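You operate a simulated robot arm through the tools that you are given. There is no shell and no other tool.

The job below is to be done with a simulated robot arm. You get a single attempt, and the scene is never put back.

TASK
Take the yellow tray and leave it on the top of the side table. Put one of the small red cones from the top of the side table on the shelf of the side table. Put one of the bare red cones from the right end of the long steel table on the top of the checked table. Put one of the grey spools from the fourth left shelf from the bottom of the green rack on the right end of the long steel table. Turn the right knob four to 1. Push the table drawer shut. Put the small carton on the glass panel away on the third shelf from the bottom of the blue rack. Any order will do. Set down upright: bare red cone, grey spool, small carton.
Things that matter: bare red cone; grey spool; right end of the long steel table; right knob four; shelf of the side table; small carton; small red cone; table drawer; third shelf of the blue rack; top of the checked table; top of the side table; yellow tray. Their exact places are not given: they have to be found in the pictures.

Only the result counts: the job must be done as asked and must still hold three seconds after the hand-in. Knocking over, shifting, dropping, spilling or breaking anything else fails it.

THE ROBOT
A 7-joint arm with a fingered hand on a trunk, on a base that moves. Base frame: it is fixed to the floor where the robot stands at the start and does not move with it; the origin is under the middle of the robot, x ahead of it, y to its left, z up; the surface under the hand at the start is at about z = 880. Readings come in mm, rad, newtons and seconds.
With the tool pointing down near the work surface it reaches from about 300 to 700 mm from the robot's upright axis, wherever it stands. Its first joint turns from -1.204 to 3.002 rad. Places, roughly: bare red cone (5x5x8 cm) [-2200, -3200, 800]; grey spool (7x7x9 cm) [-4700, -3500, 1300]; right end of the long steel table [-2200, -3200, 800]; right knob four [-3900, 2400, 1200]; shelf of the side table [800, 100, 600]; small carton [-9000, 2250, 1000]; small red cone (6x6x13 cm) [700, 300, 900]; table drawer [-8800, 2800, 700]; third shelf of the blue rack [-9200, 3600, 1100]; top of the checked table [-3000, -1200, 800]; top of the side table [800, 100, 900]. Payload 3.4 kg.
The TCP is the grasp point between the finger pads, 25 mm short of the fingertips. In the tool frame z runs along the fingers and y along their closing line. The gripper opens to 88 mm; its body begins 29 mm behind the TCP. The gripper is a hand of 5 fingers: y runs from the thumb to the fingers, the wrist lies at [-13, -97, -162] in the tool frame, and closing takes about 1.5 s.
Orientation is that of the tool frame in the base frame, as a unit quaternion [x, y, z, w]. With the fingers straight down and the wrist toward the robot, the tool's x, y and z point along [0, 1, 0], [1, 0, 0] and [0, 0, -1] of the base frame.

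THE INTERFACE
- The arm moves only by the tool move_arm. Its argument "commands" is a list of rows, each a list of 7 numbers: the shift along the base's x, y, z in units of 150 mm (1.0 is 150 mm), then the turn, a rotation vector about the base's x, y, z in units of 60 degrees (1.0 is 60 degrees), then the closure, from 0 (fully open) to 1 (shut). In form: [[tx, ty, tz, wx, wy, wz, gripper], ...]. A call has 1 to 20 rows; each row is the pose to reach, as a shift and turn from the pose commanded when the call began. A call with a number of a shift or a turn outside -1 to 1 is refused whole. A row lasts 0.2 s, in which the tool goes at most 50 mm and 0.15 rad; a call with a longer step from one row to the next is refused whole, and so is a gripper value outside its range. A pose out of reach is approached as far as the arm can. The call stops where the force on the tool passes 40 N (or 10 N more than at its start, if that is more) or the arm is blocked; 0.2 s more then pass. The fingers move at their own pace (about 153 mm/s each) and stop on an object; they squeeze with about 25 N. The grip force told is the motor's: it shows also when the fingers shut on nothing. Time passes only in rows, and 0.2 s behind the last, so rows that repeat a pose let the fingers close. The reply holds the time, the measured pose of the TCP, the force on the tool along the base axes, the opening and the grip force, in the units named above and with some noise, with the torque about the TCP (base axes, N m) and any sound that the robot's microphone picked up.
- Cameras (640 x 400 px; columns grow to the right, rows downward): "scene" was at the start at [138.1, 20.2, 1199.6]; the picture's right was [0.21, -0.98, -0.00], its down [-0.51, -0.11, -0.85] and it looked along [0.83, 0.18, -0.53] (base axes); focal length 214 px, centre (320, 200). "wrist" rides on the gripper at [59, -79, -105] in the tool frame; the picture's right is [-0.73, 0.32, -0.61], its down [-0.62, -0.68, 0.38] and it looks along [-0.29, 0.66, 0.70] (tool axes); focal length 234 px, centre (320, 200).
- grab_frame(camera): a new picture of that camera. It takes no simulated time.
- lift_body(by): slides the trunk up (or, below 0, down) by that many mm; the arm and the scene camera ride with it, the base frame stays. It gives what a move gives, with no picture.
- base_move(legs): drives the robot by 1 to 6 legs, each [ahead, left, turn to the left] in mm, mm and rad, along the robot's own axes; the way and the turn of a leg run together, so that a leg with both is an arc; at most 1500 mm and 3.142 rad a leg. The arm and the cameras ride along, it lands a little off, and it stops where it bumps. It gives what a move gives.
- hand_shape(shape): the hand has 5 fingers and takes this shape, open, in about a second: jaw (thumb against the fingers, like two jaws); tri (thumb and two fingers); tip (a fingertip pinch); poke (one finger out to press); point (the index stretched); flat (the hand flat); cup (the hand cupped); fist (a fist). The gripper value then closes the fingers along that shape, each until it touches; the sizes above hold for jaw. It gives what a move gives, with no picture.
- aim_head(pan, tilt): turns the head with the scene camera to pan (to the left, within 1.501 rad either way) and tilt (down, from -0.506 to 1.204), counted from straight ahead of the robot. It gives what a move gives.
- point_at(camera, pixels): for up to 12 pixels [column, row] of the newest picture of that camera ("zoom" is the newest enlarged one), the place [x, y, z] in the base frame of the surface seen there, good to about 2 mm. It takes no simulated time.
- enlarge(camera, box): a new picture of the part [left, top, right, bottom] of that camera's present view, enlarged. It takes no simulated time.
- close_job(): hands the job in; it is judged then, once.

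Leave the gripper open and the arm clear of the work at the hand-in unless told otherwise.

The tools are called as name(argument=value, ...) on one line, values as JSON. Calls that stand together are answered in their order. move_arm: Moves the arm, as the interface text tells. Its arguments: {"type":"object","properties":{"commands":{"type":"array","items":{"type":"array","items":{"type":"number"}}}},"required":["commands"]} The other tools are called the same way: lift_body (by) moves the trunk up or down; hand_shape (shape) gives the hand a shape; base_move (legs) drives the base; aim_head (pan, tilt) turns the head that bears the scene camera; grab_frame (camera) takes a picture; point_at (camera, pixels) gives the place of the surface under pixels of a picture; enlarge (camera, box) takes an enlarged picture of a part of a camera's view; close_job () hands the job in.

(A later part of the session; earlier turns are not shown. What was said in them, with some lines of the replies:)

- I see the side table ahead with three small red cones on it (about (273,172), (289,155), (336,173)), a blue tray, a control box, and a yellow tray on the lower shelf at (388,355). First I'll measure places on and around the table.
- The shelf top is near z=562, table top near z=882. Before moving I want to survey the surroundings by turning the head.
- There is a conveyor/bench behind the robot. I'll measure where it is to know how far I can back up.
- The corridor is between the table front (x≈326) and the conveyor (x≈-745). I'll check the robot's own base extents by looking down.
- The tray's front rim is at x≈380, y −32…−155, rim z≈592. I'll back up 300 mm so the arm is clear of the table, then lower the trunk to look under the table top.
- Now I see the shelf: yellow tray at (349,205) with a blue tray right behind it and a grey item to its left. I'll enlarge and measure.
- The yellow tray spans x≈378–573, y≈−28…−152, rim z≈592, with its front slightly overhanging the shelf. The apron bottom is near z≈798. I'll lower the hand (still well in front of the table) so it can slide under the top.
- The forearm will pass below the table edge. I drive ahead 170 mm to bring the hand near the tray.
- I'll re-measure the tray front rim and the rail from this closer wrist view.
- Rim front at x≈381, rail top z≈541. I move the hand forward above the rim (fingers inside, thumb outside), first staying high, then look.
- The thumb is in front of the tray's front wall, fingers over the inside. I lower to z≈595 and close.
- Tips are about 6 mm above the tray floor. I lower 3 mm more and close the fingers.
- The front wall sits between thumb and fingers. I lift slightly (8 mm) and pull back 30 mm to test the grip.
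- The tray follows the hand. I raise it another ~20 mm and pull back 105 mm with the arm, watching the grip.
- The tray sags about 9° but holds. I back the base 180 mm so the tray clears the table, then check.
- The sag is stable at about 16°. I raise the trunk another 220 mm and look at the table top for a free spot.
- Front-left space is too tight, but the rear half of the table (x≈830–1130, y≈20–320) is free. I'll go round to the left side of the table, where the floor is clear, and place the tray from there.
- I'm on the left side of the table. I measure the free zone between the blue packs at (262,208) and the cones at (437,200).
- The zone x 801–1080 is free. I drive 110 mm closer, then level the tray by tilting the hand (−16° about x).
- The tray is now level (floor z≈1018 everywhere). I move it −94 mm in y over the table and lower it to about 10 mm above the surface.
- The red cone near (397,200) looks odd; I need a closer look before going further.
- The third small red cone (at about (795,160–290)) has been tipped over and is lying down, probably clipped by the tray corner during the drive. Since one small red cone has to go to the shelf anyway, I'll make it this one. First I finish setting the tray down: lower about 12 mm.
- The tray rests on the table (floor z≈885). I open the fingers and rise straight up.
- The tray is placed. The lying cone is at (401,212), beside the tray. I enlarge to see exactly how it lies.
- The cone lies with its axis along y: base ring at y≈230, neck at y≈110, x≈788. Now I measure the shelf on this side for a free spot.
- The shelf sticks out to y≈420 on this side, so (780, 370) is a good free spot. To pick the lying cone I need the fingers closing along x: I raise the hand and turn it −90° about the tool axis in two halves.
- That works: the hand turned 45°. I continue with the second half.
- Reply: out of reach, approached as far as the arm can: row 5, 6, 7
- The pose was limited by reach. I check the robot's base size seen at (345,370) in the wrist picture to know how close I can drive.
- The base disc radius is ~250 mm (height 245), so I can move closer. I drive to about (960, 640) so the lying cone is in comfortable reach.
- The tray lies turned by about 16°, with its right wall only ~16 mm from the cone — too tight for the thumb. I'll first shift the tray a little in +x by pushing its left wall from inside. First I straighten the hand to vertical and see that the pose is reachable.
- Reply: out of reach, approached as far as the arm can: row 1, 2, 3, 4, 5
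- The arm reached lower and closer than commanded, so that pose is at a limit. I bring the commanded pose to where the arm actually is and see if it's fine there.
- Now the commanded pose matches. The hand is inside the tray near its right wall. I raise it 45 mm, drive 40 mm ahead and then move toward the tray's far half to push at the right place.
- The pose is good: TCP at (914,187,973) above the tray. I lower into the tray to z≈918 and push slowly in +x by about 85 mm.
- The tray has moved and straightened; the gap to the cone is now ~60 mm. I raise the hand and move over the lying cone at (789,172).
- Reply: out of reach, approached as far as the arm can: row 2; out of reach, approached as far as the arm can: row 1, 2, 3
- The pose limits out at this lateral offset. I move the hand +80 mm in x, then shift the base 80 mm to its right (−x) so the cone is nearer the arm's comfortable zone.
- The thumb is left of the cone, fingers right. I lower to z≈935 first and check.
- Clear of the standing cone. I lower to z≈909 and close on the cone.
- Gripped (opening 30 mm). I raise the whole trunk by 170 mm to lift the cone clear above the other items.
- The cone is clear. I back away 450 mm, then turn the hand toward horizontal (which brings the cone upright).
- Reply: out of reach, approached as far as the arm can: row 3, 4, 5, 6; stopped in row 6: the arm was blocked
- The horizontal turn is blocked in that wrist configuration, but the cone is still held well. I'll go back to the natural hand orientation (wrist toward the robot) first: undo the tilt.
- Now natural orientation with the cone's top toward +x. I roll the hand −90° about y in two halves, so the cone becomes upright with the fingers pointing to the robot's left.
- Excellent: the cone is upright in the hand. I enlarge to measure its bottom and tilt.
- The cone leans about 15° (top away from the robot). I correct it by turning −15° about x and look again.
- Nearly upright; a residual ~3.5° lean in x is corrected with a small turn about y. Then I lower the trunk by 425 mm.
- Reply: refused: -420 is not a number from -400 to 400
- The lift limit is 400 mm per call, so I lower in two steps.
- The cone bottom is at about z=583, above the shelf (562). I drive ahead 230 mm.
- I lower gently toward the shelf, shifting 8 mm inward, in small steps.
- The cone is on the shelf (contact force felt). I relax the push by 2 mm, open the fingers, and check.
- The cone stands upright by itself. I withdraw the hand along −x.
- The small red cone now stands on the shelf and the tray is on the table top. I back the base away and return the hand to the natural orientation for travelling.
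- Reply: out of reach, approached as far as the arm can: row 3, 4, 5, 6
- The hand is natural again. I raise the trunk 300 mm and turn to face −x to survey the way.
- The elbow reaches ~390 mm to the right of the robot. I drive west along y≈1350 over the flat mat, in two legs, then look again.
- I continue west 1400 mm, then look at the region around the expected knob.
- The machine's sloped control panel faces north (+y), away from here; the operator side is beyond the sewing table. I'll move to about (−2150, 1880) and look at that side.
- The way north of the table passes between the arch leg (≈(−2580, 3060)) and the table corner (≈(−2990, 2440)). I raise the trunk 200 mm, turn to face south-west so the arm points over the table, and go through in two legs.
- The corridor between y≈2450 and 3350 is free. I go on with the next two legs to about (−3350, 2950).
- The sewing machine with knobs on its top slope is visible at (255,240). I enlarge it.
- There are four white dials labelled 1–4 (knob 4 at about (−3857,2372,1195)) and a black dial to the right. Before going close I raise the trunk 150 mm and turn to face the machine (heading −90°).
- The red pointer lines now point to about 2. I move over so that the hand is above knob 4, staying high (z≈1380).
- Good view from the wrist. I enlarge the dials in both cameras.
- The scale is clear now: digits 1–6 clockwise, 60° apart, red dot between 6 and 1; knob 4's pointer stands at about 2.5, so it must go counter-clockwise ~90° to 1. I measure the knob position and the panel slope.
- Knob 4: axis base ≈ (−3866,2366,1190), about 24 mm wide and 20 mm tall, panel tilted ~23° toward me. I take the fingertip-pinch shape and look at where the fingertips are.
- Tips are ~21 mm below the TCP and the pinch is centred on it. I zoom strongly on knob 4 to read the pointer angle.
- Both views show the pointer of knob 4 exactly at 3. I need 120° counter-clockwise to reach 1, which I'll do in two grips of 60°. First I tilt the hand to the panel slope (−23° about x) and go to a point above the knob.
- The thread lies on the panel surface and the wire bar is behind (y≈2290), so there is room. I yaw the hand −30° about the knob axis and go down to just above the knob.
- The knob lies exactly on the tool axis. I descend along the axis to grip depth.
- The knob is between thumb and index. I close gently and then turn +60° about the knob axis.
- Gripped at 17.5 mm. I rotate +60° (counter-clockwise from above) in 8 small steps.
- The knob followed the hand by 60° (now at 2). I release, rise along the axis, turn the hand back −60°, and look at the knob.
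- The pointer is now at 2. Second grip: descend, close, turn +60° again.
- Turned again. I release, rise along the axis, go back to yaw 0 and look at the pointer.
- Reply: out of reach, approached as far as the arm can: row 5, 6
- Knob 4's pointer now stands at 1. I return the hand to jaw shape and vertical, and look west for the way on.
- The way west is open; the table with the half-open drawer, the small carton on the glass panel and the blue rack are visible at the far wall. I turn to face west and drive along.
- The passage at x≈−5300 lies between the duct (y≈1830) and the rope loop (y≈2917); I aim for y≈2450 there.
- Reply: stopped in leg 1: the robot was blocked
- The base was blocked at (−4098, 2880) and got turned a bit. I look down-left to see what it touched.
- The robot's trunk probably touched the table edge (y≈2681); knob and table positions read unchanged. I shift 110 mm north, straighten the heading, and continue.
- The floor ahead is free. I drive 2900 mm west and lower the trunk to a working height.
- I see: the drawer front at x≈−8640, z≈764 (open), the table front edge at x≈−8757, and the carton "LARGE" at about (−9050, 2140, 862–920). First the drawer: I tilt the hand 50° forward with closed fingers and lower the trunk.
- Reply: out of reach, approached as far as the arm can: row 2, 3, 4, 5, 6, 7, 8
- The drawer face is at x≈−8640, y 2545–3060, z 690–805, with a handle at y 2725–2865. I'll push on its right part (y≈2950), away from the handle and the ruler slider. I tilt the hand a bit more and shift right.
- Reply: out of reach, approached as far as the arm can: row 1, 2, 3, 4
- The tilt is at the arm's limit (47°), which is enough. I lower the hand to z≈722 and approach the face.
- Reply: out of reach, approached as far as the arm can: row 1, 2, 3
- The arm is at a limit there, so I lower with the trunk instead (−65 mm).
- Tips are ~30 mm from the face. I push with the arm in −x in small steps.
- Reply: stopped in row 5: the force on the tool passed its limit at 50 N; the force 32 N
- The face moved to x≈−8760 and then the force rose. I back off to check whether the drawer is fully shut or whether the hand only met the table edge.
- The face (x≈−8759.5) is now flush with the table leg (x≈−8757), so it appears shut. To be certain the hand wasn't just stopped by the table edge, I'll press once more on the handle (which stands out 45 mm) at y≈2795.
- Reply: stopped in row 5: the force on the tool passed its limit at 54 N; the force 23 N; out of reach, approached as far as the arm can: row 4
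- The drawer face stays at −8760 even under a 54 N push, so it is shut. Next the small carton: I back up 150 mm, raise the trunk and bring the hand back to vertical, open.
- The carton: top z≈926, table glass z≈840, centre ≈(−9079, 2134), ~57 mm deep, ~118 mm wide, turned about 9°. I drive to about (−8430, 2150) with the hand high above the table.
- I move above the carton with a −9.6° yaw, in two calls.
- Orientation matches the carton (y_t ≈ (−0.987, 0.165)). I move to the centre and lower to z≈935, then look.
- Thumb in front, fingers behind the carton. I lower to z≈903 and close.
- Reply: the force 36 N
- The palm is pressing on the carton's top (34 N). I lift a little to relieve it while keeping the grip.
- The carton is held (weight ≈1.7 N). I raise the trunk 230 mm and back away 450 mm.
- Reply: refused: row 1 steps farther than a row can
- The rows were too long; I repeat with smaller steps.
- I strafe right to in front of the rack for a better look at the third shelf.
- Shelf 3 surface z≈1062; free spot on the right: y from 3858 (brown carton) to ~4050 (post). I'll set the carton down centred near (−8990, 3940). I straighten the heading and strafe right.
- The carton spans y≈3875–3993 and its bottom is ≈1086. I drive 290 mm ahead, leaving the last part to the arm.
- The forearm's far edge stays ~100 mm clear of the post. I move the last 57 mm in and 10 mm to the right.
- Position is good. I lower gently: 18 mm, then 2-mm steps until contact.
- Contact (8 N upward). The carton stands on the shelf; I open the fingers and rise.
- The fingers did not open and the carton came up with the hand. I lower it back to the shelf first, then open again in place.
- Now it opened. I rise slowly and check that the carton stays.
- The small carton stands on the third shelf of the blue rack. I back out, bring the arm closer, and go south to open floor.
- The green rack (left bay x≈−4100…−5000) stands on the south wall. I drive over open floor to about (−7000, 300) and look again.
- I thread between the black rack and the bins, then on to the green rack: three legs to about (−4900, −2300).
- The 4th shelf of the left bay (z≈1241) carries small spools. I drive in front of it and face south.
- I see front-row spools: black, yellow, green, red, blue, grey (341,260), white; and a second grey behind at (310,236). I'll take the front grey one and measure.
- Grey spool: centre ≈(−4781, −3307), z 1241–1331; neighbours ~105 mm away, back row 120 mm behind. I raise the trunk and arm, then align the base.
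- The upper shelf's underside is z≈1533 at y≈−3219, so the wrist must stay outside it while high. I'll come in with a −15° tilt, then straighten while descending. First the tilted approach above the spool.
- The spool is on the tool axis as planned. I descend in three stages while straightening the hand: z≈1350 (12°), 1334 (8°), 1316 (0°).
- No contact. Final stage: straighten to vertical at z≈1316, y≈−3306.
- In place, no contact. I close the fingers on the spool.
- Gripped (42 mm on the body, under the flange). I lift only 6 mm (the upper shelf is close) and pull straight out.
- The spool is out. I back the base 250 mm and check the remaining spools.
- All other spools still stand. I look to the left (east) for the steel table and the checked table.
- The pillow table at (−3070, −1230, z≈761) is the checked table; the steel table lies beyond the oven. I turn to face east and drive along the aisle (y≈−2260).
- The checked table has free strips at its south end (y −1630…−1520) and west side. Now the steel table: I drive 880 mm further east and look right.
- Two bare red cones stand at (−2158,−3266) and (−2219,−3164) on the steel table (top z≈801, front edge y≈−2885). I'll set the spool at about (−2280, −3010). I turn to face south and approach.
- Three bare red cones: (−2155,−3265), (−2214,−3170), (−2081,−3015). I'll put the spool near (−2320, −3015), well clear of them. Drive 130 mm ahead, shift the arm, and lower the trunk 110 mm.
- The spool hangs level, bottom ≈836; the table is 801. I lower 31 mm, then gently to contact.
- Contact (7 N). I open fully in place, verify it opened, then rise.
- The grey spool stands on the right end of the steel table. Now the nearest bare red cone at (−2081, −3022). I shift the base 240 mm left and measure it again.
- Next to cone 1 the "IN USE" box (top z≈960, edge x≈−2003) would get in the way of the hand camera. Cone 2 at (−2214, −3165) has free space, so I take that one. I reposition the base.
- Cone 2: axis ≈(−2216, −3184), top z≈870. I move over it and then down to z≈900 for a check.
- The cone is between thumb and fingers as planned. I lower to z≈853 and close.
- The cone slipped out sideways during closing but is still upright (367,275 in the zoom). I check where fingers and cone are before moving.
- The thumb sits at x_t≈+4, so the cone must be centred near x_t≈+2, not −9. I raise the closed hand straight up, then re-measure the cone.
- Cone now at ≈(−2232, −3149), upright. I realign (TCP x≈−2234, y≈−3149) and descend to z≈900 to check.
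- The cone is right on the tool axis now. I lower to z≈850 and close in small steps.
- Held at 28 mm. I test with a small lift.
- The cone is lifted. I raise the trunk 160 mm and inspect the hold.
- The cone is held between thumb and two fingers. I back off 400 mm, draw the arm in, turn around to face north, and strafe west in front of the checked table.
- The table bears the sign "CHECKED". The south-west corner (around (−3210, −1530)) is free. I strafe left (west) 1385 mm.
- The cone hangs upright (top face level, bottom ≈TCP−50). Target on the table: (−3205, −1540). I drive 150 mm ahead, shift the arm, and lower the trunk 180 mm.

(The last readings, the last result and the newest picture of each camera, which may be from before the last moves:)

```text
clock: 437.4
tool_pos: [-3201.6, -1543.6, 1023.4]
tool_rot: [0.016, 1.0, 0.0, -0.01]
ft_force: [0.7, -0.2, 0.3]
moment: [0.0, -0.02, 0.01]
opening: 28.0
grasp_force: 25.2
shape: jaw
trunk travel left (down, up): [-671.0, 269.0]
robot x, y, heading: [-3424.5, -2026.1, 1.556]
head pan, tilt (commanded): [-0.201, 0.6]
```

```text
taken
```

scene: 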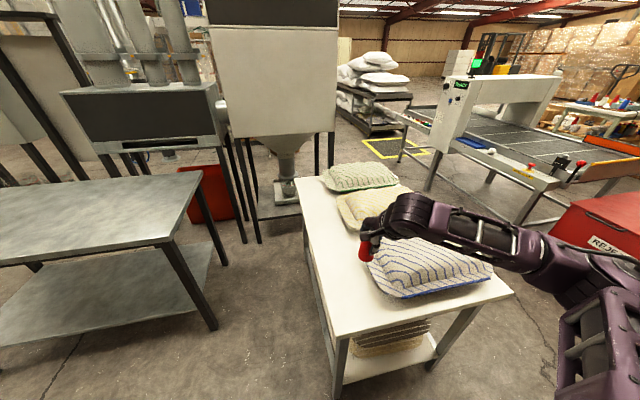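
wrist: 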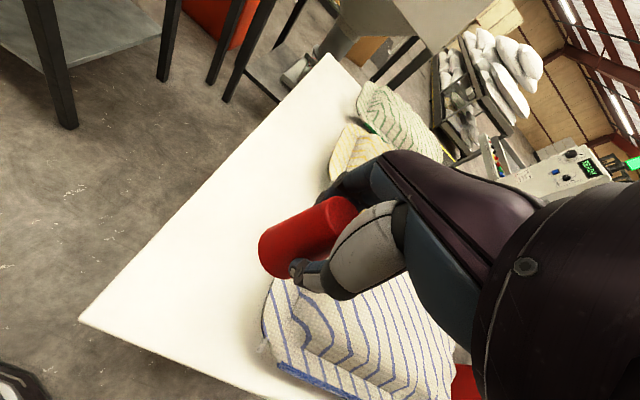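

point_at(camera="scene", pixels=[[370, 262], [380, 283], [400, 293], [345, 215], [355, 225], [330, 250], [335, 290], [340, 320], [420, 265], [365, 250]])

point_at(camera="wrist", pixels=[[268, 320], [280, 290], [300, 350], [230, 290], [335, 165], [350, 300], [255, 220]])

```text
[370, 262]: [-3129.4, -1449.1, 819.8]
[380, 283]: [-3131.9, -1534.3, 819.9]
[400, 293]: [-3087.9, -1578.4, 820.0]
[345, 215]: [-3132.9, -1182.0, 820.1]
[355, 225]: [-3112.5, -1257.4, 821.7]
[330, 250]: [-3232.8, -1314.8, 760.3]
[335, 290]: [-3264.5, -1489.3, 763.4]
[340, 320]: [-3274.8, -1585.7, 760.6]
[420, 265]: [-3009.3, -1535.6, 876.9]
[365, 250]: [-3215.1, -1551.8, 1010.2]
```

```text
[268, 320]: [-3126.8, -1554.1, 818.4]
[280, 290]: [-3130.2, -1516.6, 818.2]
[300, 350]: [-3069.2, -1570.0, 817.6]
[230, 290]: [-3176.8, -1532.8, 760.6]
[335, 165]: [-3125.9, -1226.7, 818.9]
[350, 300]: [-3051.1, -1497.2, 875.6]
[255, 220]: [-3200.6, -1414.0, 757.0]
```

The blue pillow's edge is at x≈−3132. I shift 15 mm further west for clearance and lower the trunk 185 mm.

move_arm(commands=[[-0.1, 0, 0, 0, 0, 0, 0.8], [-0.1, 0, 0, 0, 0, 0, 0.8]])

lift_body(by=-185)

grab_frame(camera="wrist")

enlarge(camera="scene", box=[300, 170, 460, 310])

```text
clock: 438.1
tool_pos: [-3216.3, -1544.3, 1023.3]
tool_rot: [0.017, 1.0, -0.001, -0.01]
ft_force: [-0.1, 0.2, 0.5]
moment: [-0.04, -0.01, -0.03]
opening: 28.1
grasp_force: 24.6
shape: jaw
trunk travel left (down, up): [-671.0, 269.0]
robot x, y, heading: [-3426.4, -2025.4, 1.554]
head pan, tilt (commanded): [-0.201, 0.6]
```

```text
clock: 440.1
tool_pos: [-3216.7, -1544.3, 836.9]
tool_rot: [0.016, 1.0, -0.002, -0.01]
ft_force: [-0.2, 0.4, -0.5]
moment: [-0.01, 0.01, 0.05]
opening: 28.4
grasp_force: 25.1
shape: jaw
trunk travel left (down, up): [-486.0, 454.0]
robot x, y, heading: [-3425.4, -2028.9, 1.556]
head pan, tilt (commanded): [-0.201, 0.6]
```

```text
taken
```

wrist: 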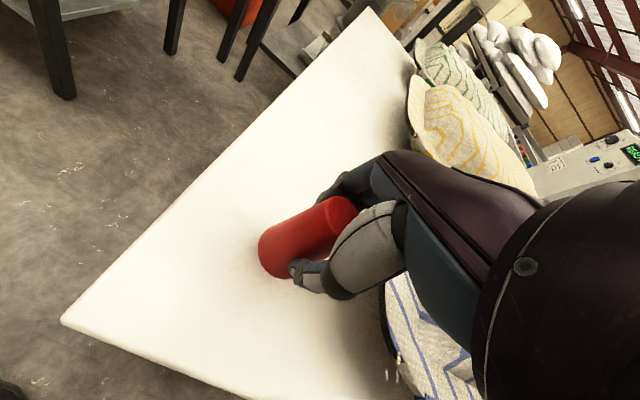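

```text
2.86 times, centred on (380, 240) of scene
```

zoom: 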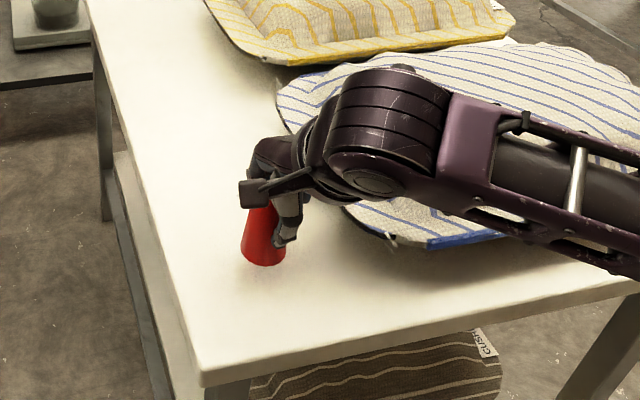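

Bottom ≈787 above the table at 761. I lower 21 mm, then gently to contact.

move_arm(commands=[[0, 0, -0.07, 0, 0, 0, 0.8], [0, 0, -0.14, 0, 0, 0, 0.8], [0, 0, -0.14, 0, 0, 0, 0.8]])

move_arm(commands=[[0, 0, -0.012, 0, 0, 0, 0.8], [0, 0, -0.024, 0, 0, 0, 0.8], [0, 0, -0.024, 0, 0, 0, 0.8]])

enlarge(camera="scene", box=[330, 200, 410, 280])

point_at(camera="zoom", pixels=[[255, 290], [255, 300], [255, 310], [235, 295], [290, 300], [260, 320]])

```text
clock: 440.9
tool_pos: [-3217.1, -1543.4, 816.3]
tool_rot: [0.017, 1.0, -0.001, -0.01]
ft_force: [0.4, 0.2, 0.4]
moment: [0.0, 0.02, -0.01]
opening: 28.2
grasp_force: 24.8
shape: jaw
trunk travel left (down, up): [-486.0, 454.0]
robot x, y, heading: [-3426.7, -2028.6, 1.553]
head pan, tilt (commanded): [-0.201, 0.6]
```

```text
clock: 441.7
tool_pos: [-3216.5, -1544.0, 812.1]
tool_rot: [0.016, 1.0, -0.001, -0.009]
ft_force: [0.0, -0.2, 0.4]
moment: [-0.03, 0.01, -0.01]
opening: 28.0
grasp_force: 24.9
shape: jaw
trunk travel left (down, up): [-486.0, 454.0]
robot x, y, heading: [-3430.3, -2025.1, 1.554]
head pan, tilt (commanded): [-0.201, 0.6]
```

```text
5.00 times, centred on (370, 240) of scene
```

zoom: 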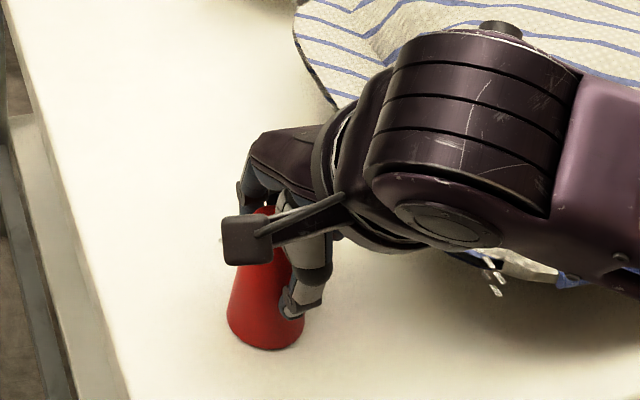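

```text
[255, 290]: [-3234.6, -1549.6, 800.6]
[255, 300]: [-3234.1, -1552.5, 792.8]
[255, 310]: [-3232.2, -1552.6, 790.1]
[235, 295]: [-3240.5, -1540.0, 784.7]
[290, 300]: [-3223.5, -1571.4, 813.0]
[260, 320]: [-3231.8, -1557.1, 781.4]
```

point_at(camera="zoom", pixels=[[265, 335], [265, 342], [265, 347], [265, 352], [265, 360], [235, 330], [295, 340], [300, 335]])

move_arm(commands=[[0, 0, -0.01, 0, 0, 0, 0.8], [0, 0, -0.018, 0, 0, 0, 0.8], [0, 0, -0.018, 0, 0, 0, 0.8]])

```text
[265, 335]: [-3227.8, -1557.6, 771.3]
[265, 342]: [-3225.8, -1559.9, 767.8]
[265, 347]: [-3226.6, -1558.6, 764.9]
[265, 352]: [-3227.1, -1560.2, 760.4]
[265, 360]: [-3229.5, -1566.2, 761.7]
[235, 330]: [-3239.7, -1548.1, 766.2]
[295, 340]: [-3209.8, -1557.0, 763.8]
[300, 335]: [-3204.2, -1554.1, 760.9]
```

```text
clock: 442.5
tool_pos: [-3215.9, -1545.0, 811.6]
tool_rot: [0.017, 1.0, 0.0, -0.01]
ft_force: [-1.5, -0.6, 6.3]
moment: [0.1, 0.02, -0.03]
opening: 28.2
grasp_force: 25.3
shape: jaw
trunk travel left (down, up): [-486.0, 454.0]
robot x, y, heading: [-3426.8, -2027.2, 1.554]
head pan, tilt (commanded): [-0.201, 0.6]
```

Contact (6 N). I open fully in place, check, then rise.

move_arm(commands=[[0, 0, 0.01, 0, 0, 0, 0.6], [0, 0, 0.01, 0, 0, 0, 0.4], [0, 0, 0.01, 0, 0, 0, 0.2], [0, 0, 0.01, 0, 0, 0, 0.0], [0, 0, 0.01, 0, 0, 0, 0.0], [0, 0, 0.01, 0, 0, 0, 0.0]])

grab_frame(camera="wrist")

enlarge(camera="scene", box=[330, 200, 410, 280])

```text
clock: 443.9
tool_pos: [-3216.4, -1545.1, 810.9]
tool_rot: [0.016, 1.0, -0.002, -0.009]
ft_force: [0.0, -0.8, -0.7]
moment: [0.01, 0.0, -0.01]
opening: 88.0
grasp_force: 0.0
shape: jaw
trunk travel left (down, up): [-486.0, 454.0]
robot x, y, heading: [-3426.2, -2028.4, 1.553]
head pan, tilt (commanded): [-0.201, 0.6]
```

```text
taken
```

wrist: 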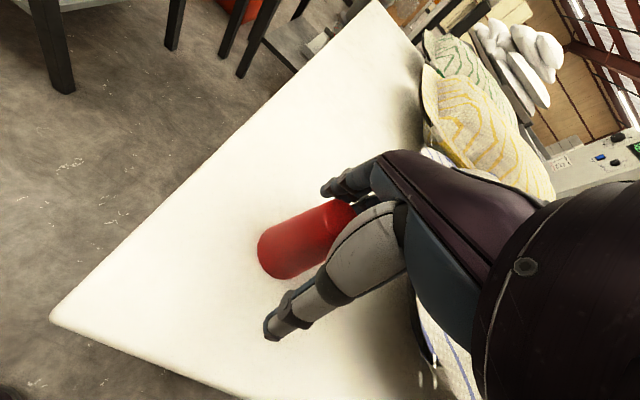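

```text
5.00 times, centred on (370, 240) of scene
```

zoom: 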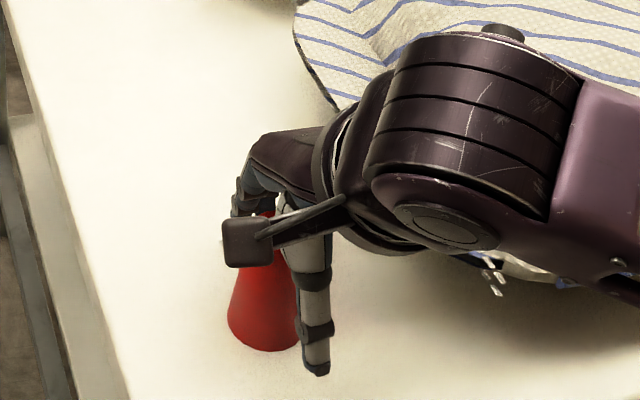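

The cone stands by itself. I rise straight up and check everything.

move_arm(commands=[[0, 0, 0.1, 0, 0, 0, 0.0], [0, 0, 0.3, 0, 0, 0, 0.0], [0, 0, 0.6, 0, 0, 0, 0.0], [0, 0, 0.9, 0, 0, 0, 0.0], [0, 0, 0.9, 0, 0, 0, 0.0]])

base_move(legs=[[-300, 0, 0]])

grab_frame(camera="scene")

enlarge(camera="scene", box=[280, 150, 480, 290])

```text
clock: 445.1
tool_pos: [-3216.4, -1543.7, 949.6]
tool_rot: [0.016, 1.0, -0.001, -0.01]
ft_force: [0.1, -0.4, 0.0]
moment: [-0.02, 0.02, 0.0]
opening: 87.8
grasp_force: 0.1
shape: jaw
trunk travel left (down, up): [-486.0, 454.0]
robot x, y, heading: [-3426.8, -2028.9, 1.555]
head pan, tilt (commanded): [-0.201, 0.6]
```

```text
clock: 447.2
tool_pos: [-3222.5, -1850.9, 950.2]
tool_rot: [0.017, 1.0, -0.001, -0.009]
ft_force: [-1.0, 0.4, -0.3]
moment: [-0.02, 0.01, -0.02]
opening: 88.0
grasp_force: 0.1
shape: jaw
trunk travel left (down, up): [-486.0, 454.0]
robot x, y, heading: [-3435.2, -2330.2, 1.55]
head pan, tilt (commanded): [-0.201, 0.6]
```

```text
taken
```

scene: 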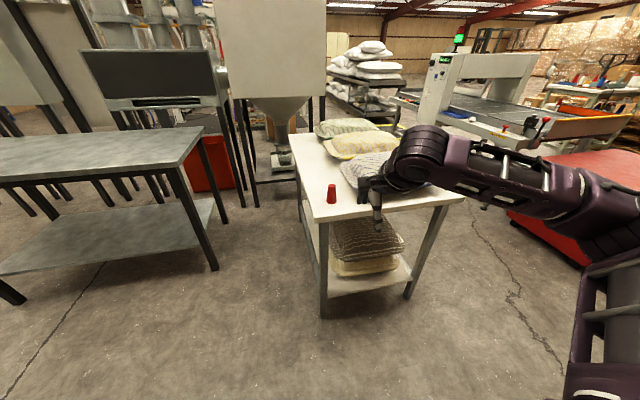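

```text
2.86 times, centred on (380, 220) of scene
```

zoom: 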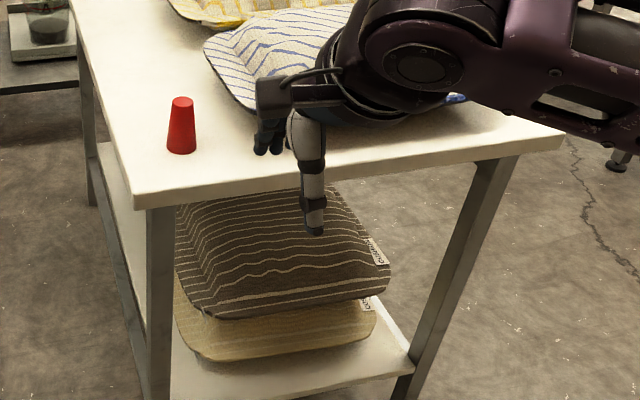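

The bare red cone stands on the checked table, and all seven parts are done: 
- the tray is on the side table
- the small cone is on its shelf
- the bare cone is on the checked table
- the spool is on the steel table
- knob four points to 1
- the drawer is shut
- the carton is on the third shelf of the blue rack

The gripper is open and the arm is clear, so I hand the job in.

close_job()

```text
The job is handed in.
```

I did all seven parts of the job and handed it in. The result has not come back, and two incidents along the way could count against it.

| Part | End state |
|---|---|
| Yellow tray | On the top of the side table, turned slightly. |
| Small red cone | Upright on the shelf of the side table. |
| Bare red cone | Upright on the checked table, south-west corner. |
| Grey spool | Upright on the right end of the long steel table. |
| Right knob four | Pointer at 1, turned back from 3. I took this to be the white dial labelled 4, not the black dial next to it. |
| Table drawer | Shut. A second push of about 54 N did not move it further. |
| Small carton | Upright on the third shelf of the blue rack, the right-hand free space. |

**Incidents:**
- **Cone knocked over:** one of the small red cones on the side table got tipped over while I was carrying the tray, most likely by the tray's corner. I used that same cone as the one to move to the shelf, so the other two were left alone.
- **Bump at the sewing table:** after the knob, the robot was blocked driving past and turned a little, probably against the table edge. The knob positions measured afterwards matched the earlier ones to within a few millimetres, so I believe nothing moved.

Apart from those, the first grip on the bare red cone slid it a few centimetres across the steel table. It stayed upright, and I picked it up on the second try.
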